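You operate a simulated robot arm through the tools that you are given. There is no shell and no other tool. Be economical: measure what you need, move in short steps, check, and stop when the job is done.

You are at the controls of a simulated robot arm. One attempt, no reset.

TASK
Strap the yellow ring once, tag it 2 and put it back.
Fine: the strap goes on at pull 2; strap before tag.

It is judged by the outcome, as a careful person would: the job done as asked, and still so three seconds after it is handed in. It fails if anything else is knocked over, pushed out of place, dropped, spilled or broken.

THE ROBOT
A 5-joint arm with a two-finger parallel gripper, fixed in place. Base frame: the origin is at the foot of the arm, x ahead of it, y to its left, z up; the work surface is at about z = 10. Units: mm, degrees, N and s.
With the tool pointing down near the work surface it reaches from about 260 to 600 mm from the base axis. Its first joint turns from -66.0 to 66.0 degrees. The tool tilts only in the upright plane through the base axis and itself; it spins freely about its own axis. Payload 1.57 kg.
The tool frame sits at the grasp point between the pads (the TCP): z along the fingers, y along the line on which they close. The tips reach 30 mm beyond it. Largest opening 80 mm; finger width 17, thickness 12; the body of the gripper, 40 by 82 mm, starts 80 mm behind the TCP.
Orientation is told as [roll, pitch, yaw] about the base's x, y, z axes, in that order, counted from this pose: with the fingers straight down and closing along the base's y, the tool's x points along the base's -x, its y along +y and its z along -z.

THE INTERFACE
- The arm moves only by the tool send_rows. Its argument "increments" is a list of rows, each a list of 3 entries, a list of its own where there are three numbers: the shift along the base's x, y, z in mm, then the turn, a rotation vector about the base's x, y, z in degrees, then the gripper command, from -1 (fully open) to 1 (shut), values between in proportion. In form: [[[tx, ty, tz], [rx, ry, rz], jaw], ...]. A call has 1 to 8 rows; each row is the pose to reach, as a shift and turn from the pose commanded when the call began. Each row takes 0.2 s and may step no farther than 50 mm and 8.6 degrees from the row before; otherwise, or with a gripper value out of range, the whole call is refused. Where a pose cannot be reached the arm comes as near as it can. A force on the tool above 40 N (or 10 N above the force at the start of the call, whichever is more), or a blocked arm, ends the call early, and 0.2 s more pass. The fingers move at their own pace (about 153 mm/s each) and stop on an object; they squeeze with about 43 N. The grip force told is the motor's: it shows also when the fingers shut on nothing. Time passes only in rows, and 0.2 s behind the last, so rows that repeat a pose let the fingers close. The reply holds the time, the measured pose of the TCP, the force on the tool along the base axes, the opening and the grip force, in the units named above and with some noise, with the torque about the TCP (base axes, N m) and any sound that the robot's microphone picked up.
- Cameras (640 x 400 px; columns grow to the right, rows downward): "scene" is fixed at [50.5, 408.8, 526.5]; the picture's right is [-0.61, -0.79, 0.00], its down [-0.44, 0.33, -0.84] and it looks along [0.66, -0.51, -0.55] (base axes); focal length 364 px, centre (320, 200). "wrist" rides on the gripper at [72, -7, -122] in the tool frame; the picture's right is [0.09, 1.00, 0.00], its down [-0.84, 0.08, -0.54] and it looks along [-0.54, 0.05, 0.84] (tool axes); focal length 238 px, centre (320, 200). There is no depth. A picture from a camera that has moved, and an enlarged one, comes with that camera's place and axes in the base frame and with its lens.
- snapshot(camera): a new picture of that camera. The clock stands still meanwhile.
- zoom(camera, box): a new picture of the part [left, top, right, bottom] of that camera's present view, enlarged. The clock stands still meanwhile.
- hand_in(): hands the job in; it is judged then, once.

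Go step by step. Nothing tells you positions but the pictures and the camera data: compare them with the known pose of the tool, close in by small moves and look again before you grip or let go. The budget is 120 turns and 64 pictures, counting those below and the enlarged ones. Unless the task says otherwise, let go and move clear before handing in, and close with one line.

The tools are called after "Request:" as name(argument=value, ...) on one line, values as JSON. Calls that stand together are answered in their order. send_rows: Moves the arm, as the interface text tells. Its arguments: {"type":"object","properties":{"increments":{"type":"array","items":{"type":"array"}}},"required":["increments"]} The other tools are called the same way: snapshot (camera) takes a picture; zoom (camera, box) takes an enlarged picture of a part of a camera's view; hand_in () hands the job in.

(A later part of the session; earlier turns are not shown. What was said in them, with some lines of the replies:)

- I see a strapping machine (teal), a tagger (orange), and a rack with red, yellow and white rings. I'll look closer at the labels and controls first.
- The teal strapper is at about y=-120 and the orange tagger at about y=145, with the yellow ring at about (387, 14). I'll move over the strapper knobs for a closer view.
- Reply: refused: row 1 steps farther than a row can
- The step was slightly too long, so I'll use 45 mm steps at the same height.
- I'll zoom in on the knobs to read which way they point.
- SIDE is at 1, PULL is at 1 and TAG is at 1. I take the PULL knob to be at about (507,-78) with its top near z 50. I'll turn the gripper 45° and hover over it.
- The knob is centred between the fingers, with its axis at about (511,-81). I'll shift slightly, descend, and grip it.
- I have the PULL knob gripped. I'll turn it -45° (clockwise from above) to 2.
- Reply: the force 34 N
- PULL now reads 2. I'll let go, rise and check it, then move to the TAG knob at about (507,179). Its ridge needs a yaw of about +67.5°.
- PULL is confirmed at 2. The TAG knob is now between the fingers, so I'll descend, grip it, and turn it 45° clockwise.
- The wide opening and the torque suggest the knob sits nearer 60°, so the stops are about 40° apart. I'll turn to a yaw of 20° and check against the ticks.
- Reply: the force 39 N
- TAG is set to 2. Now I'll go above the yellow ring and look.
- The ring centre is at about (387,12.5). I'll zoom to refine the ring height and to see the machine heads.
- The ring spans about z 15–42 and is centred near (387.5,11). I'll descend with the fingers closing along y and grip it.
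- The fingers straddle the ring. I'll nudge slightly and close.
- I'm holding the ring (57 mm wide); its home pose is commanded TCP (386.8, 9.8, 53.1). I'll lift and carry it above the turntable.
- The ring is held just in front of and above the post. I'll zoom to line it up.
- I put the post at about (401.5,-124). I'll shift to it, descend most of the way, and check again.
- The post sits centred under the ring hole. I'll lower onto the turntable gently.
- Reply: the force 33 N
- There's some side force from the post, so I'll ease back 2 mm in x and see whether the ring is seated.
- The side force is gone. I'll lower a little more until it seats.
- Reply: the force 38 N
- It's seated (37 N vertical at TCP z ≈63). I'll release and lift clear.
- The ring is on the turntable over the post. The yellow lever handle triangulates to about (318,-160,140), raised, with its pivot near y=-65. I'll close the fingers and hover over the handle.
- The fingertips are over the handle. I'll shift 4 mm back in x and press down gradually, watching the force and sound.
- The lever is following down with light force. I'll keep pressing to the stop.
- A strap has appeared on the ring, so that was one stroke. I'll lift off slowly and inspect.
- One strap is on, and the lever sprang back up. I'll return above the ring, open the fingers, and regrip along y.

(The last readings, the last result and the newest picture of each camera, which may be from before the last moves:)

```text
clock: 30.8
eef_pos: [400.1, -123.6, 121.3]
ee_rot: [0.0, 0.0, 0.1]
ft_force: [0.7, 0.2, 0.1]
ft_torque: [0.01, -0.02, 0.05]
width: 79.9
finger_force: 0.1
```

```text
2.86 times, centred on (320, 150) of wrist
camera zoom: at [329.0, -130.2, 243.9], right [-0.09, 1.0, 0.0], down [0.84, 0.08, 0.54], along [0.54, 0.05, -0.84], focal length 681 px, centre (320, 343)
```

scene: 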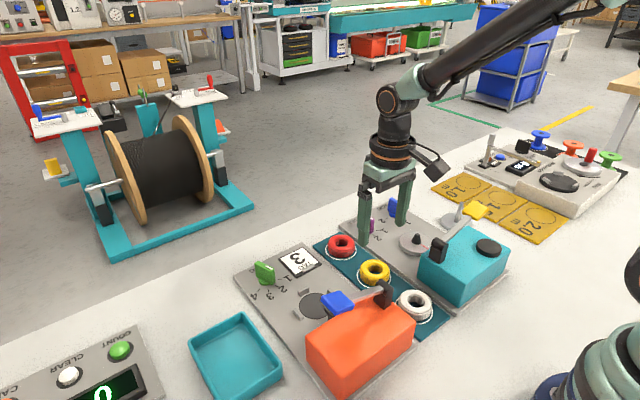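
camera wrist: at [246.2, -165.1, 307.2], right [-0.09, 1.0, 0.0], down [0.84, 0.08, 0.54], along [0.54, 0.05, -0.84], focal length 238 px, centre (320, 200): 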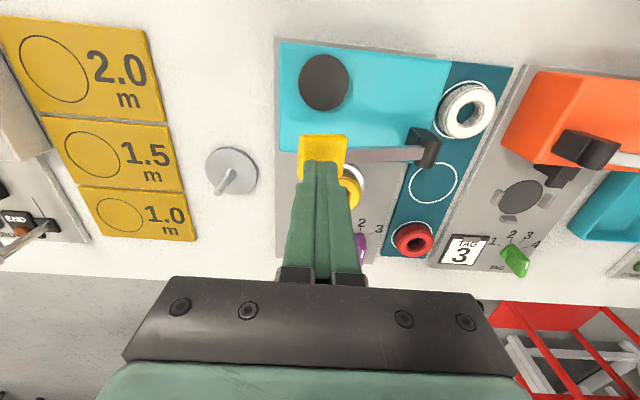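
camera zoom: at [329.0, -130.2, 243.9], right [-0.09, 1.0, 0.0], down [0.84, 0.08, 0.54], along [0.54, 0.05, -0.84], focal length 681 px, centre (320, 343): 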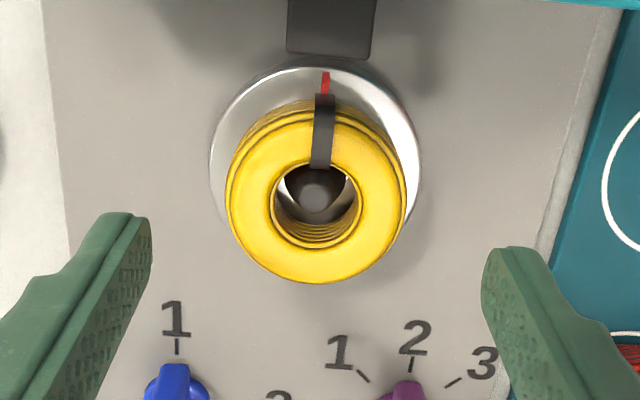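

There is one clean strap on the -x side. I'll descend, grip, and lift.

Request:
send_rows(increments=[[[0, 0, -25], [0, 0, 0], -1], [[0, 0, -50], [0, 0, 0], -1], [[0, 0, -56], [0, 0, 0], -1], [[0, 0, -56], [0, 0, 0], 0], [[0, 0, -56], [0, 0, 0], 1], [[0, 0, -56], [0, 0, 0], 1], [[0, 0, -56], [0, 0, 0], 1]])

Request:
send_rows(increments=[[[0, 0, 10], [0, 0, 0], 1], [[0, 0, 30], [0, 0, 0], 1], [[0, 0, 60], [0, 0, 0], 1], [[0, 0, 100], [0, 0, 0], 1], [[0, 0, 100], [0, 0, 0], 1]])

```text
clock: 32.4
eef_pos: [399.3, -123.5, 65.8]
ee_rot: [0.0, 0.0, 0.0]
ft_force: [-1.3, -5.4, 1.0]
ft_torque: [-0.27, 0.12, -0.04]
width: 56.9
finger_force: 42.9
```

```text
clock: 33.6
eef_pos: [399.1, -124.0, 166.5]
ee_rot: [0.0, -0.1, -0.1]
ft_force: [0.5, -0.2, -1.1]
ft_torque: [0.03, 0.0, 0.02]
width: 57.0
finger_force: 43.1
```

The ring is lifted with its strap. I'll carry it at this height to the tagger, turning +45° so the fingers and strap clear the locating blocks.

Request:
send_rows(increments=[[[0, 40, 0], [0, 0, 7], 1], [[0, 80, 0], [0, 0, 14], 1], [[0, 120, 0], [0, 0, 21], 1], [[0, 160, 0], [0, 0, 28], 1], [[0, 200, 0], [0, 0, 35], 1], [[0, 240, 0], [0, 0, 42], 1], [[0, 264, -10], [0, 0, 45], 1], [[0, 264, -20], [0, 0, 45], 1]])

Request:
snapshot(camera="wrist")

Request:
zoom(camera="scene", box=[240, 210, 400, 330])

```text
clock: 35.4
eef_pos: [399.4, 138.3, 145.6]
ee_rot: [0.0, 0.0, 45.1]
ft_force: [0.9, -0.8, -0.8]
ft_torque: [-0.03, -0.03, -0.01]
width: 56.8
finger_force: 43.1
```

```text
19 pictures are left
camera wrist: at [353.4, 83.3, 267.6], right [-0.77, 0.64, 0.0], down [0.54, 0.65, 0.54], along [0.35, 0.42, -0.84], focal length 238 px, centre (320, 200)
```

wrist: 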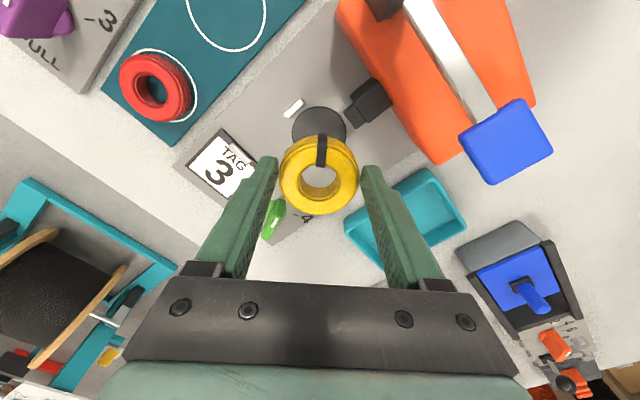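

```text
3.33 times, centred on (320, 270) of scene
camera zoom: at [50.5, 408.8, 526.5], right [-0.61, -0.79, 0.0], down [-0.44, 0.33, -0.84], along [0.66, -0.51, -0.55], focal length 1213 px, centre (320, -33)
```

zoom: 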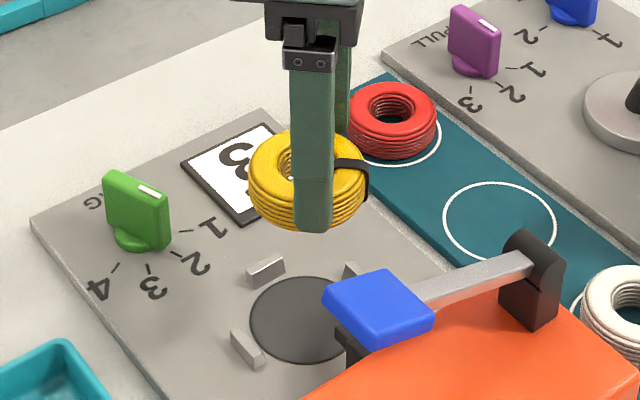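

The seat centre agrees in both views at about (401,140). I'll lower partway and re-check.

Request:
send_rows(increments=[[[1.5, 0, -20], [0, 0, 0], 1], [[1.5, 0, -40], [0, 0, 0], 1], [[1.5, 0, -58], [0, 0, 0], 1], [[1.5, 0, -58], [0, 0, 0], 1]])

Request:
zoom(camera="wrist", box=[230, 80, 410, 220])

Request:
zoom(camera="scene", box=[260, 230, 380, 330])

```text
clock: 36.4
eef_pos: [399.5, 139.6, 86.7]
ee_rot: [0.0, 0.0, 44.9]
ft_force: [-0.5, 0.7, -1.7]
ft_torque: [-0.01, 0.0, 0.03]
width: 56.9
finger_force: 42.7
```

```text
2.86 times, centred on (320, 150) of wrist
camera zoom: at [354.7, 83.9, 209.0], right [-0.77, 0.64, 0.0], down [0.54, 0.65, 0.54], along [0.35, 0.42, -0.84], focal length 681 px, centre (320, 343)
```

zoom: 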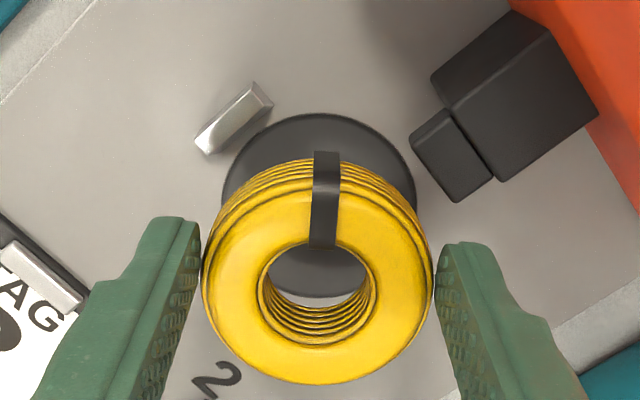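

```text
4.00 times, centred on (320, 280) of scene
camera zoom: at [50.6, 408.8, 526.5], right [-0.61, -0.79, 0.0], down [-0.44, 0.33, -0.84], along [0.66, -0.51, -0.55], focal length 1455 px, centre (320, -120)
```

zoom: 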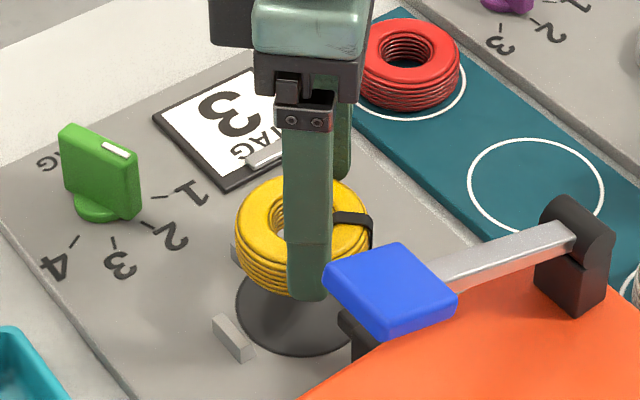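

It's aligned to within about a millimetre. I'll lower gently until it contacts the seat.

Request:
send_rows(increments=[[[0.7, 0.7, -10], [0, 0, 0], 1], [[0.7, 0.7, -18], [0, 0, 0], 1], [[0.7, 0.7, -23], [0, 0, 0], 1], [[0.7, 0.7, -26], [0, 0, 0], 1], [[0.7, 0.7, -28], [0, 0, 0], 1], [[0.7, 0.7, -30], [0, 0, 0], 1], [[0.7, 0.7, -32], [0, 0, 0], 1]])

Request:
zoom(camera="wrist", box=[230, 80, 410, 220])

```text
clock: 38.0
eef_pos: [401.5, 139.3, 54.5]
ee_rot: [0.0, 0.0, 45.0]
ft_force: [0.3, 0.5, -1.8]
ft_torque: [0.0, 0.02, -0.02]
width: 56.9
finger_force: 43.2
```

```text
2.86 times, centred on (320, 150) of wrist
camera zoom: at [356.7, 84.9, 177.5], right [-0.77, 0.64, 0.0], down [0.54, 0.65, 0.54], along [0.35, 0.42, -0.84], focal length 681 px, centre (320, 343)
```

zoom: 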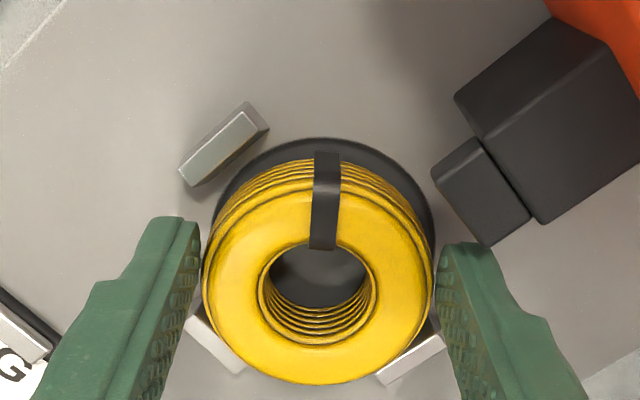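

There's no contact yet and the fingers clear the blocks. I'll keep lowering in small steps.

Request:
send_rows(increments=[[[0, 0, -1], [0, 0, 0], 1], [[0, 0, -2], [0, 0, 0], 1], [[0, 0, -3], [0, 0, 0], 1], [[0, 0, -4], [0, 0, 0], 1], [[0, 0, -5], [0, 0, 0], 1]])

```text
clock: 38.9
eef_pos: [402.0, 140.0, 53.3]
ee_rot: [-0.1, -0.1, 45.0]
ft_force: [-0.9, 0.5, 2.1]
ft_torque: [0.02, -0.01, 0.04]
width: 56.8
finger_force: 42.8
stopped in row 4: the force on the tool passed its limit at 42 N (the readings are from after the stop); the commanded pose is now the measured one
```

It made contact at TCP z ≈53, so the ring is on the seat. I'll open slightly, lift straight up, and inspect.

Request:
send_rows(increments=[[[0, 0, 0], [0, 0, 0], -0.65], [[0, 0, 0], [0, 0, 0], -0.65], [[0, 0, 0.5], [0, 0, 0], -0.65], [[0, 0, 40], [0, 0, 0], -0.65], [[0, 0, 85], [0, 0, 0], -0.65], [[0, 0, 130], [0, 0, 0], -0.65], [[0, 0, 145], [0, 0, 0], -0.65]])

Request:
snapshot(camera="wrist")

Request:
zoom(camera="scene", box=[240, 230, 400, 350])

```text
clock: 40.5
eef_pos: [402.8, 141.4, 200.6]
ee_rot: [0.0, -0.1, 45.0]
ft_force: [-0.1, 0.2, 0.5]
ft_torque: [0.03, 0.0, 0.02]
width: 66.1
finger_force: 0.0
```

```text
14 pictures are left
camera wrist: at [357.8, 85.4, 322.2], right [-0.77, 0.64, 0.0], down [0.54, 0.65, 0.54], along [0.35, 0.42, -0.84], focal length 238 px, centre (320, 200)
```

wrist: 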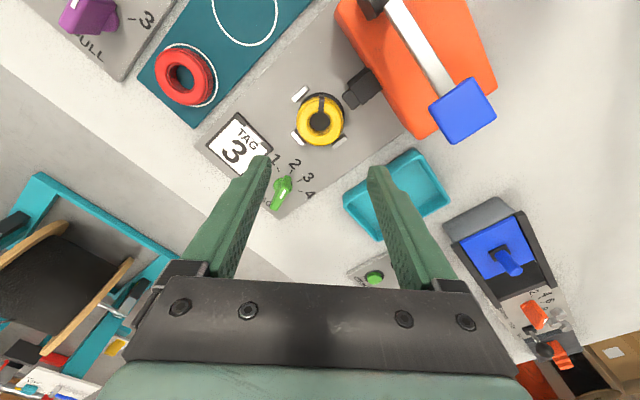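

```text
3.33 times, centred on (320, 290) of scene
camera zoom: at [50.5, 408.8, 526.5], right [-0.61, -0.79, 0.0], down [-0.44, 0.33, -0.84], along [0.66, -0.51, -0.55], focal length 1213 px, centre (320, -100)
```

zoom: 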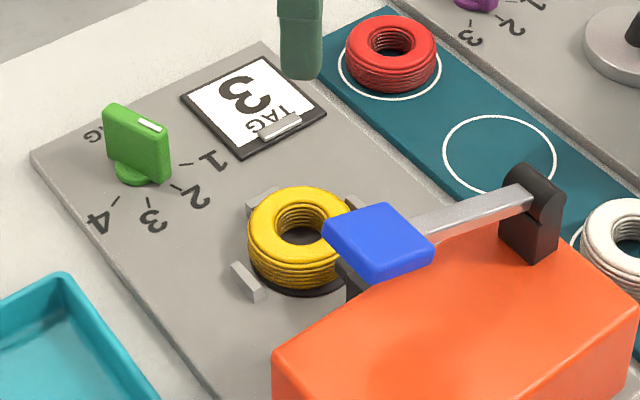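

The ring is centred on the tag seat. The blue lever handle triangulates to about (303,182,138). I'll close the fingers and hover above it.

Request:
send_rows(increments=[[[-35, 14, 0], [0, 0, 0], 1], [[-70, 28, 0], [0, 0, 0], 1], [[-99, 40, 0], [0, 0, 0], 1], [[-99, 40, -12], [0, 0, 0], 1], [[-99, 40, -12], [0, 0, 0], 1]])

Request:
snapshot(camera="wrist")

Request:
zoom(camera="scene", box=[270, 220, 430, 340])

```text
clock: 41.7
eef_pos: [303.5, 181.5, 186.4]
ee_rot: [0.0, -0.1, 45.1]
ft_force: [-0.4, -0.7, 0.7]
ft_torque: [-0.01, 0.03, 0.0]
width: 0.0
finger_force: 20.9
```

```text
12 pictures are left
camera wrist: at [257.3, 125.4, 308.3], right [-0.77, 0.64, 0.0], down [0.54, 0.65, 0.54], along [0.35, 0.42, -0.84], focal length 238 px, centre (320, 200)
```

wrist: 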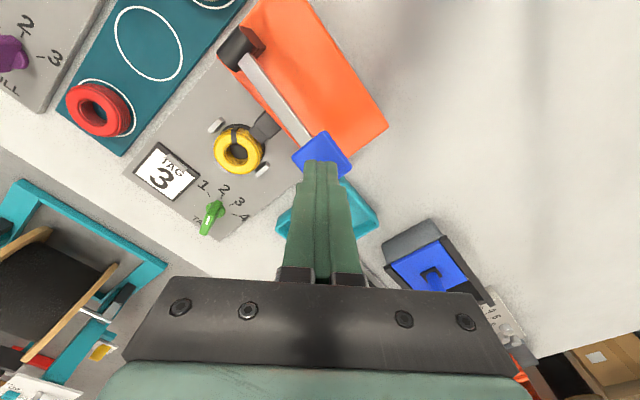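

```text
3.33 times, centred on (350, 280) of scene
camera zoom: at [50.5, 408.8, 526.5], right [-0.61, -0.79, 0.0], down [-0.44, 0.33, -0.84], along [0.66, -0.51, -0.55], focal length 1213 px, centre (220, -67)
```

zoom: 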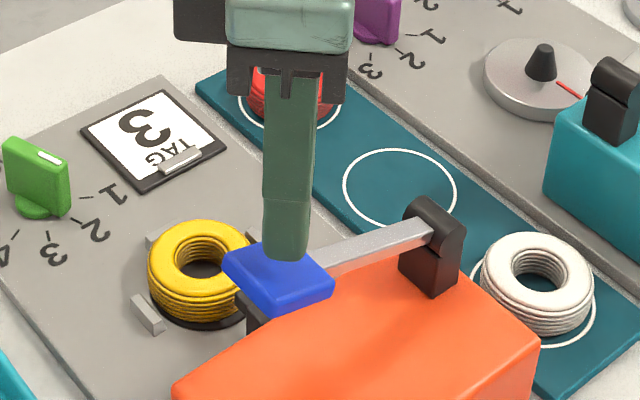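

I'm over the blue handle, so I'll press it down gradually.

Request:
send_rows(increments=[[[-1.5, -2, -8], [0, 0, 0], 1], [[-1.5, -2, -16], [0, 0, 0], 1], [[-1.5, -2, -24], [0, 0, 0], 1], [[-1.5, -2, -32], [0, 0, 0], 1], [[-1.5, -2, -40], [0, 0, 0], 1], [[-1.5, -2, -46], [0, 0, 0], 1], [[-1.5, -2, -52], [0, 0, 0], 1], [[-1.5, -2, -58], [0, 0, 0], 1]])

Request:
send_rows(increments=[[[0, 0, -4], [0, 0, 0], 1], [[0, 0, -8], [0, 0, 0], 1]])

Request:
zoom(camera="scene", box=[270, 220, 430, 340])

```text
clock: 43.5
eef_pos: [300.6, 177.2, 127.4]
ee_rot: [0.0, -0.1, 45.0]
ft_force: [1.7, -0.4, 2.6]
ft_torque: [-0.03, 0.0, -0.02]
width: 0.0
finger_force: 22.0
```

```text
clock: 44.2
eef_pos: [301.2, 176.3, 122.5]
ee_rot: [0.0, 0.0, 45.1]
ft_force: [-5.5, -1.3, 14.5]
ft_torque: [-0.14, 0.22, -0.03]
width: 0.2
finger_force: 21.4
stopped in row 2: the force on the tool passed its limit at 46 N (the readings are from after the stop); the commanded pose is now the measured one
```

```text
3.33 times, centred on (350, 280) of scene
camera zoom: at [50.5, 408.8, 526.5], right [-0.61, -0.79, 0.0], down [-0.44, 0.33, -0.84], along [0.66, -0.51, -0.55], focal length 1213 px, centre (220, -67)
```

zoom: 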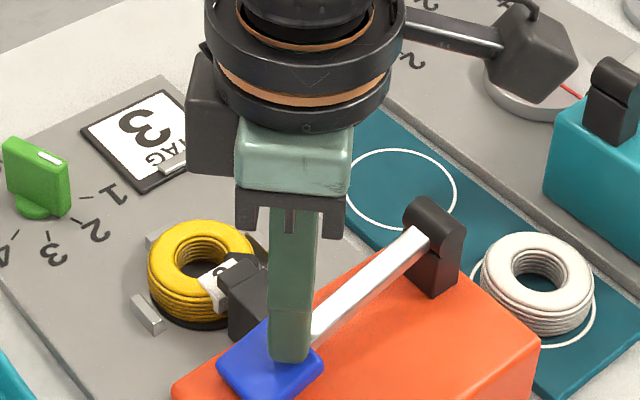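

The lever hit its stop and a tag was applied. I'll rise and check the tag number.

Request:
send_rows(increments=[[[0, 0, 10], [0, 0, 0], 1], [[0, 0, 30], [0, 0, 0], 1], [[0, 0, 55], [0, 0, 0], 1], [[0, 0, 80], [0, 0, 0], 1], [[35, -12, 80], [0, 0, 0], 1], [[70, -25, 80], [0, 0, 0], -0.65], [[101.5, -36, 80], [0, 0, 0], -0.65], [[101.5, -36, 80], [0, 0, 0], -0.65]])

Request:
zoom(camera="wrist", box=[270, 70, 370, 170])

Request:
zoom(camera="scene", box=[280, 250, 360, 330])

```text
clock: 46.0
eef_pos: [403.6, 141.6, 202.2]
ee_rot: [0.0, 0.0, 45.1]
ft_force: [0.1, -0.7, 0.1]
ft_torque: [-0.01, -0.02, -0.05]
width: 66.0
finger_force: 0.1
```

```text
4.00 times, centred on (320, 120) of wrist
camera zoom: at [358.6, 86.2, 325.4], right [-0.77, 0.64, 0.0], down [0.54, 0.65, 0.54], along [0.35, 0.42, -0.84], focal length 953 px, centre (320, 520)
```

zoom: 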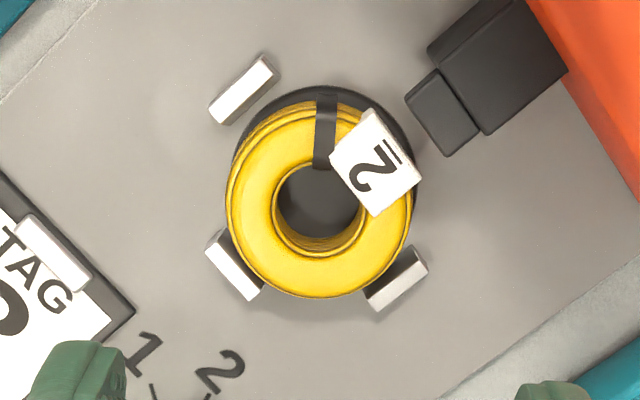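

```text
5.00 times, centred on (320, 290) of scene
camera zoom: at [50.6, 408.8, 526.5], right [-0.61, -0.79, 0.0], down [-0.44, 0.33, -0.84], along [0.66, -0.51, -0.55], focal length 1819 px, centre (320, -250)
```

zoom: 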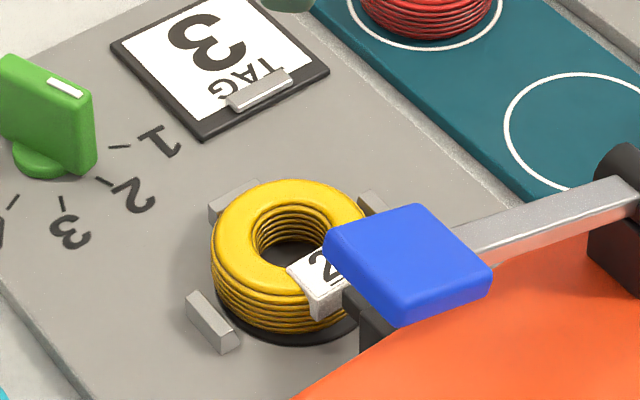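

The tag reads 2 and sits on the -x side, with the strap beside it. I'll regrip at yaw 30° and a bit higher, so the fingers clear the tag, strap and blocks.

Request:
send_rows(increments=[[[0, 0, -40], [0, 0, -7.5], -0.85], [[0, 0, -80], [0, 0, -15], -0.85], [[0, 0, -110], [0, 0, -15], -0.85], [[0, 0, -122], [0, 0, -15], -0.85], [[0, 0, -122], [0, 0, -15], -0.85]])

Request:
zoom(camera="wrist", box=[230, 80, 410, 220])

```text
clock: 47.2
eef_pos: [402.3, 142.5, 81.5]
ee_rot: [0.0, -0.1, 30.0]
ft_force: [-0.5, -1.2, 0.6]
ft_torque: [0.02, 0.0, -0.01]
width: 74.0
finger_force: 0.0
```

```text
2.86 times, centred on (320, 150) of wrist
camera zoom: at [344.5, 101.2, 203.8], right [-0.58, 0.82, 0.0], down [0.69, 0.48, 0.54], along [0.44, 0.31, -0.84], focal length 681 px, centre (320, 343)
```

zoom: 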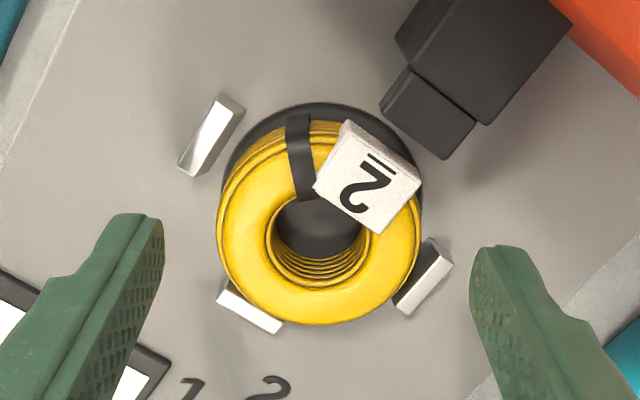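

The tag corner is close to the right finger, so I'll turn another 7° away and descend to about z 61.

Request:
send_rows(increments=[[[0, 0, -5], [0, 0, -7], -0.85], [[0, 0, -14], [0, 0, -7], -0.85], [[0, 0, -20], [0, 0, -7], -0.85], [[0, 0, -20], [0, 0, -7], -0.85]])

Request:
zoom(camera="wrist", box=[230, 80, 410, 220])

```text
clock: 48.2
eef_pos: [401.4, 141.5, 60.5]
ee_rot: [0.0, 0.0, 22.9]
ft_force: [0.4, 0.4, 0.7]
ft_torque: [0.02, -0.03, 0.02]
width: 74.2
finger_force: 0.1
```

```text
2.86 times, centred on (320, 150) of wrist
camera zoom: at [339.6, 107.8, 182.5], right [-0.47, 0.88, 0.0], down [0.74, 0.4, 0.54], along [0.48, 0.26, -0.84], focal length 681 px, centre (320, 343)
```

zoom: 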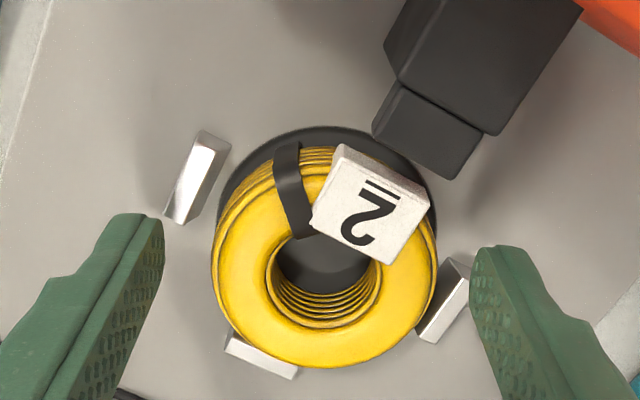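

The fingers clear the tag, strap and blocks. I'll centre by about 1 mm and close.

Request:
send_rows(increments=[[[-0.7, 1.2, 0], [0, 0, 0], -0.7], [[-0.7, 1.2, 0], [0, 0, 0], -0.3], [[-0.7, 1.2, 0], [0, 0, 0], 1], [[-0.7, 1.2, 0], [0, 0, 0], 1], [[-0.7, 1.2, 0], [0, 0, 0], 1]])

Request:
send_rows(increments=[[[0, 0, 8], [0, 0, 0], 1], [[0, 0, 25], [0, 0, 0], 1], [[0, 0, 55], [0, 0, 0], 1], [[0, 0, 80], [0, 0, 0], 1], [[0, 0, 80], [0, 0, 0], 1]])

Request:
snapshot(camera="wrist")

```text
clock: 49.4
eef_pos: [401.7, 143.0, 60.2]
ee_rot: [0.0, -0.1, 23.0]
ft_force: [0.9, -0.5, 0.8]
ft_torque: [0.01, -0.05, -0.04]
width: 56.6
finger_force: 42.9
```

```text
clock: 50.6
eef_pos: [401.9, 143.9, 140.4]
ee_rot: [0.1, 0.0, 23.0]
ft_force: [0.6, 0.0, -0.5]
ft_torque: [0.03, 0.01, 0.04]
width: 56.4
finger_force: 43.1
```

```text
5 pictures are left
camera wrist: at [338.9, 109.1, 263.2], right [-0.47, 0.88, 0.0], down [0.74, 0.4, 0.54], along [0.48, 0.26, -0.84], focal length 238 px, centre (320, 200)
```

wrist: 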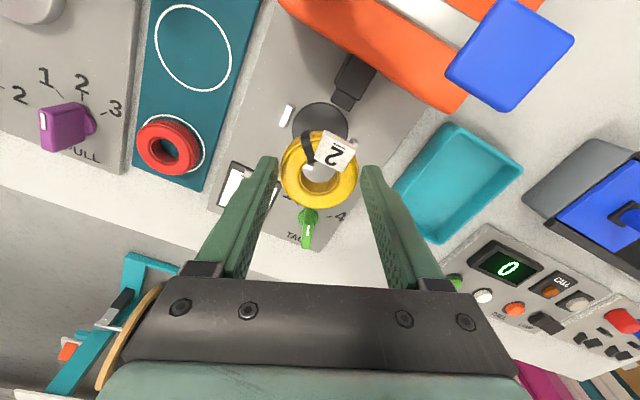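

The ring is held securely with its strap and tag on. I'll carry it back over its circle on the rack, turning it to its original orientation.

Request:
send_rows(increments=[[[-3, -28, 0], [0, 0, -8], 1], [[-6, -56, 0], [0, 0, -16], 1], [[-9, -84, 0], [0, 0, -24], 1], [[-12, -112, 0], [0, 0, -32], 1], [[-15, -133.5, 0], [0, 0, -40], 1], [[-15, -133.5, -30], [0, 0, -45], 1], [[-15, -133.5, -55], [0, 0, -45], 1], [[-15, -133.5, -55], [0, 0, -45], 1]])

Request:
zoom(camera="wrist", box=[230, 80, 410, 220])

```text
clock: 52.4
eef_pos: [387.1, 7.9, 85.9]
ee_rot: [0.0, 0.0, -22.0]
ft_force: [0.9, 0.0, -1.3]
ft_torque: [0.04, 0.0, 0.02]
width: 56.5
finger_force: 42.4
```

```text
2.86 times, centred on (320, 150) of wrist
camera zoom: at [319.6, 29.5, 208.4], right [0.29, 0.96, 0.0], down [0.8, -0.24, 0.54], along [0.52, -0.16, -0.84], focal length 681 px, centre (320, 343)
```

zoom: 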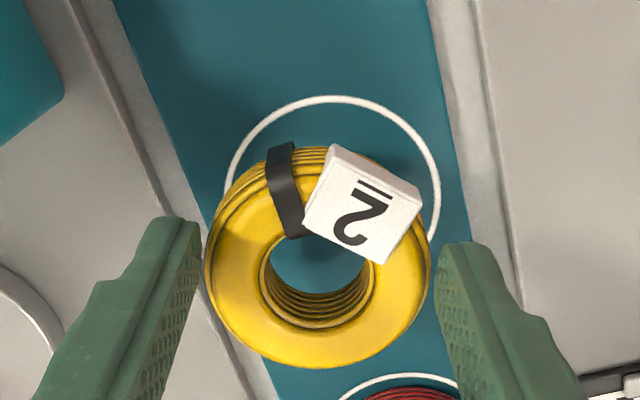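

It's slightly off from the circle in y, so I'll shift +2 mm and lower gently to contact.

Request:
send_rows(increments=[[[0, 2, -8], [0, 0, 0], 1], [[0, 2, -15], [0, 0, 0], 1], [[0, 2, -20], [0, 0, 0], 1], [[0, 2, -23], [0, 0, 0], 1], [[0, 2, -25], [0, 0, 0], 1], [[0, 2, -26.5], [0, 0, 0], 1], [[0, 2, -28], [0, 0, 0], 1]])

```text
clock: 54.0
eef_pos: [387.4, 11.3, 57.5]
ee_rot: [0.1, 0.0, -22.0]
ft_force: [-7.5, 2.8, 24.8]
ft_torque: [0.14, 0.36, -0.07]
width: 56.6
finger_force: 43.2
```

The ring is in contact with the rack (25 N). I'll check its placement before letting go.

Request:
zoom(camera="wrist", box=[230, 80, 410, 220])

```text
2.86 times, centred on (320, 150) of wrist
camera zoom: at [319.3, 32.6, 180.2], right [0.29, 0.96, 0.0], down [0.8, -0.24, 0.54], along [0.52, -0.16, -0.84], focal length 681 px, centre (320, 343)
```

zoom: 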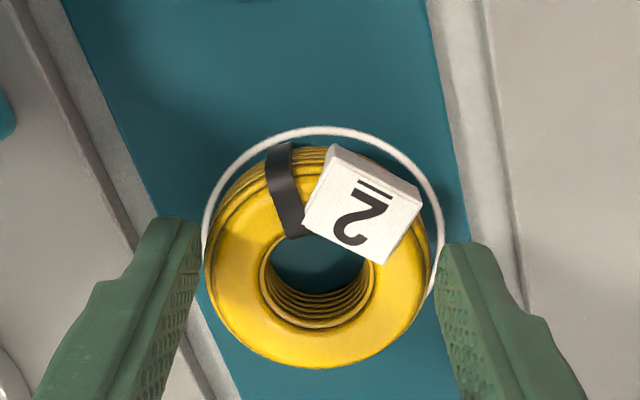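

The ring is well centred in its white circle. I'll release and lift clear.

Request:
send_rows(increments=[[[0, 0, 1], [0, 0, 0], -0.6], [[0, 0, 1], [0, 0, 0], -0.9], [[0, 0, 1], [0, 0, 0], -0.9], [[0, 0, 30], [0, 0, 0], -0.9], [[0, 0, 70], [0, 0, 0], -0.9], [[0, 0, 115], [0, 0, 0], -0.9], [[0, 0, 160], [0, 0, 0], -0.9], [[0, 0, 160], [0, 0, 0], -0.9]])

Request:
snapshot(camera="wrist")

Request:
snapshot(camera="scene")

```text
clock: 55.8
eef_pos: [387.7, 9.1, 216.5]
ee_rot: [0.0, 0.0, -22.0]
ft_force: [0.2, 0.6, 0.2]
ft_torque: [0.01, -0.03, 0.01]
width: 75.9
finger_force: 0.1
```

```text
2 pictures are left
camera wrist: at [319.4, 30.1, 338.6], right [0.29, 0.96, 0.0], down [0.81, -0.24, 0.54], along [0.52, -0.16, -0.84], focal length 238 px, centre (320, 200)
```

wrist: 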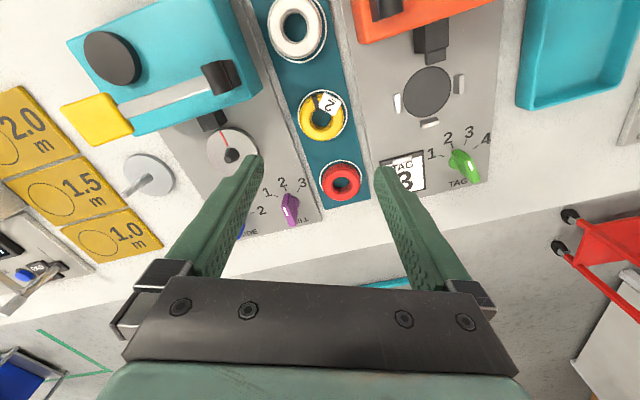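

```text
1 pictures are left
```

scene: 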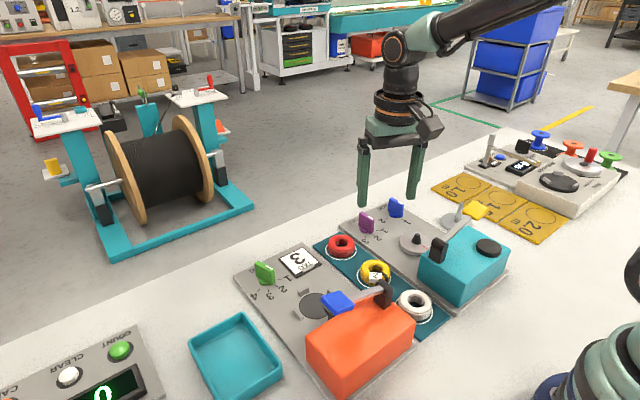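

The yellow ring is back in its circle, strapped and tagged 2. The levers are up, nothing else has moved, and the arm is clear, so I'm handing in.

Request:
hand_in()

```text
The job is handed in.
```

The yellow ring has one strap, put on at pull 2, then a tag reading 2, and is back in its place on the rack.
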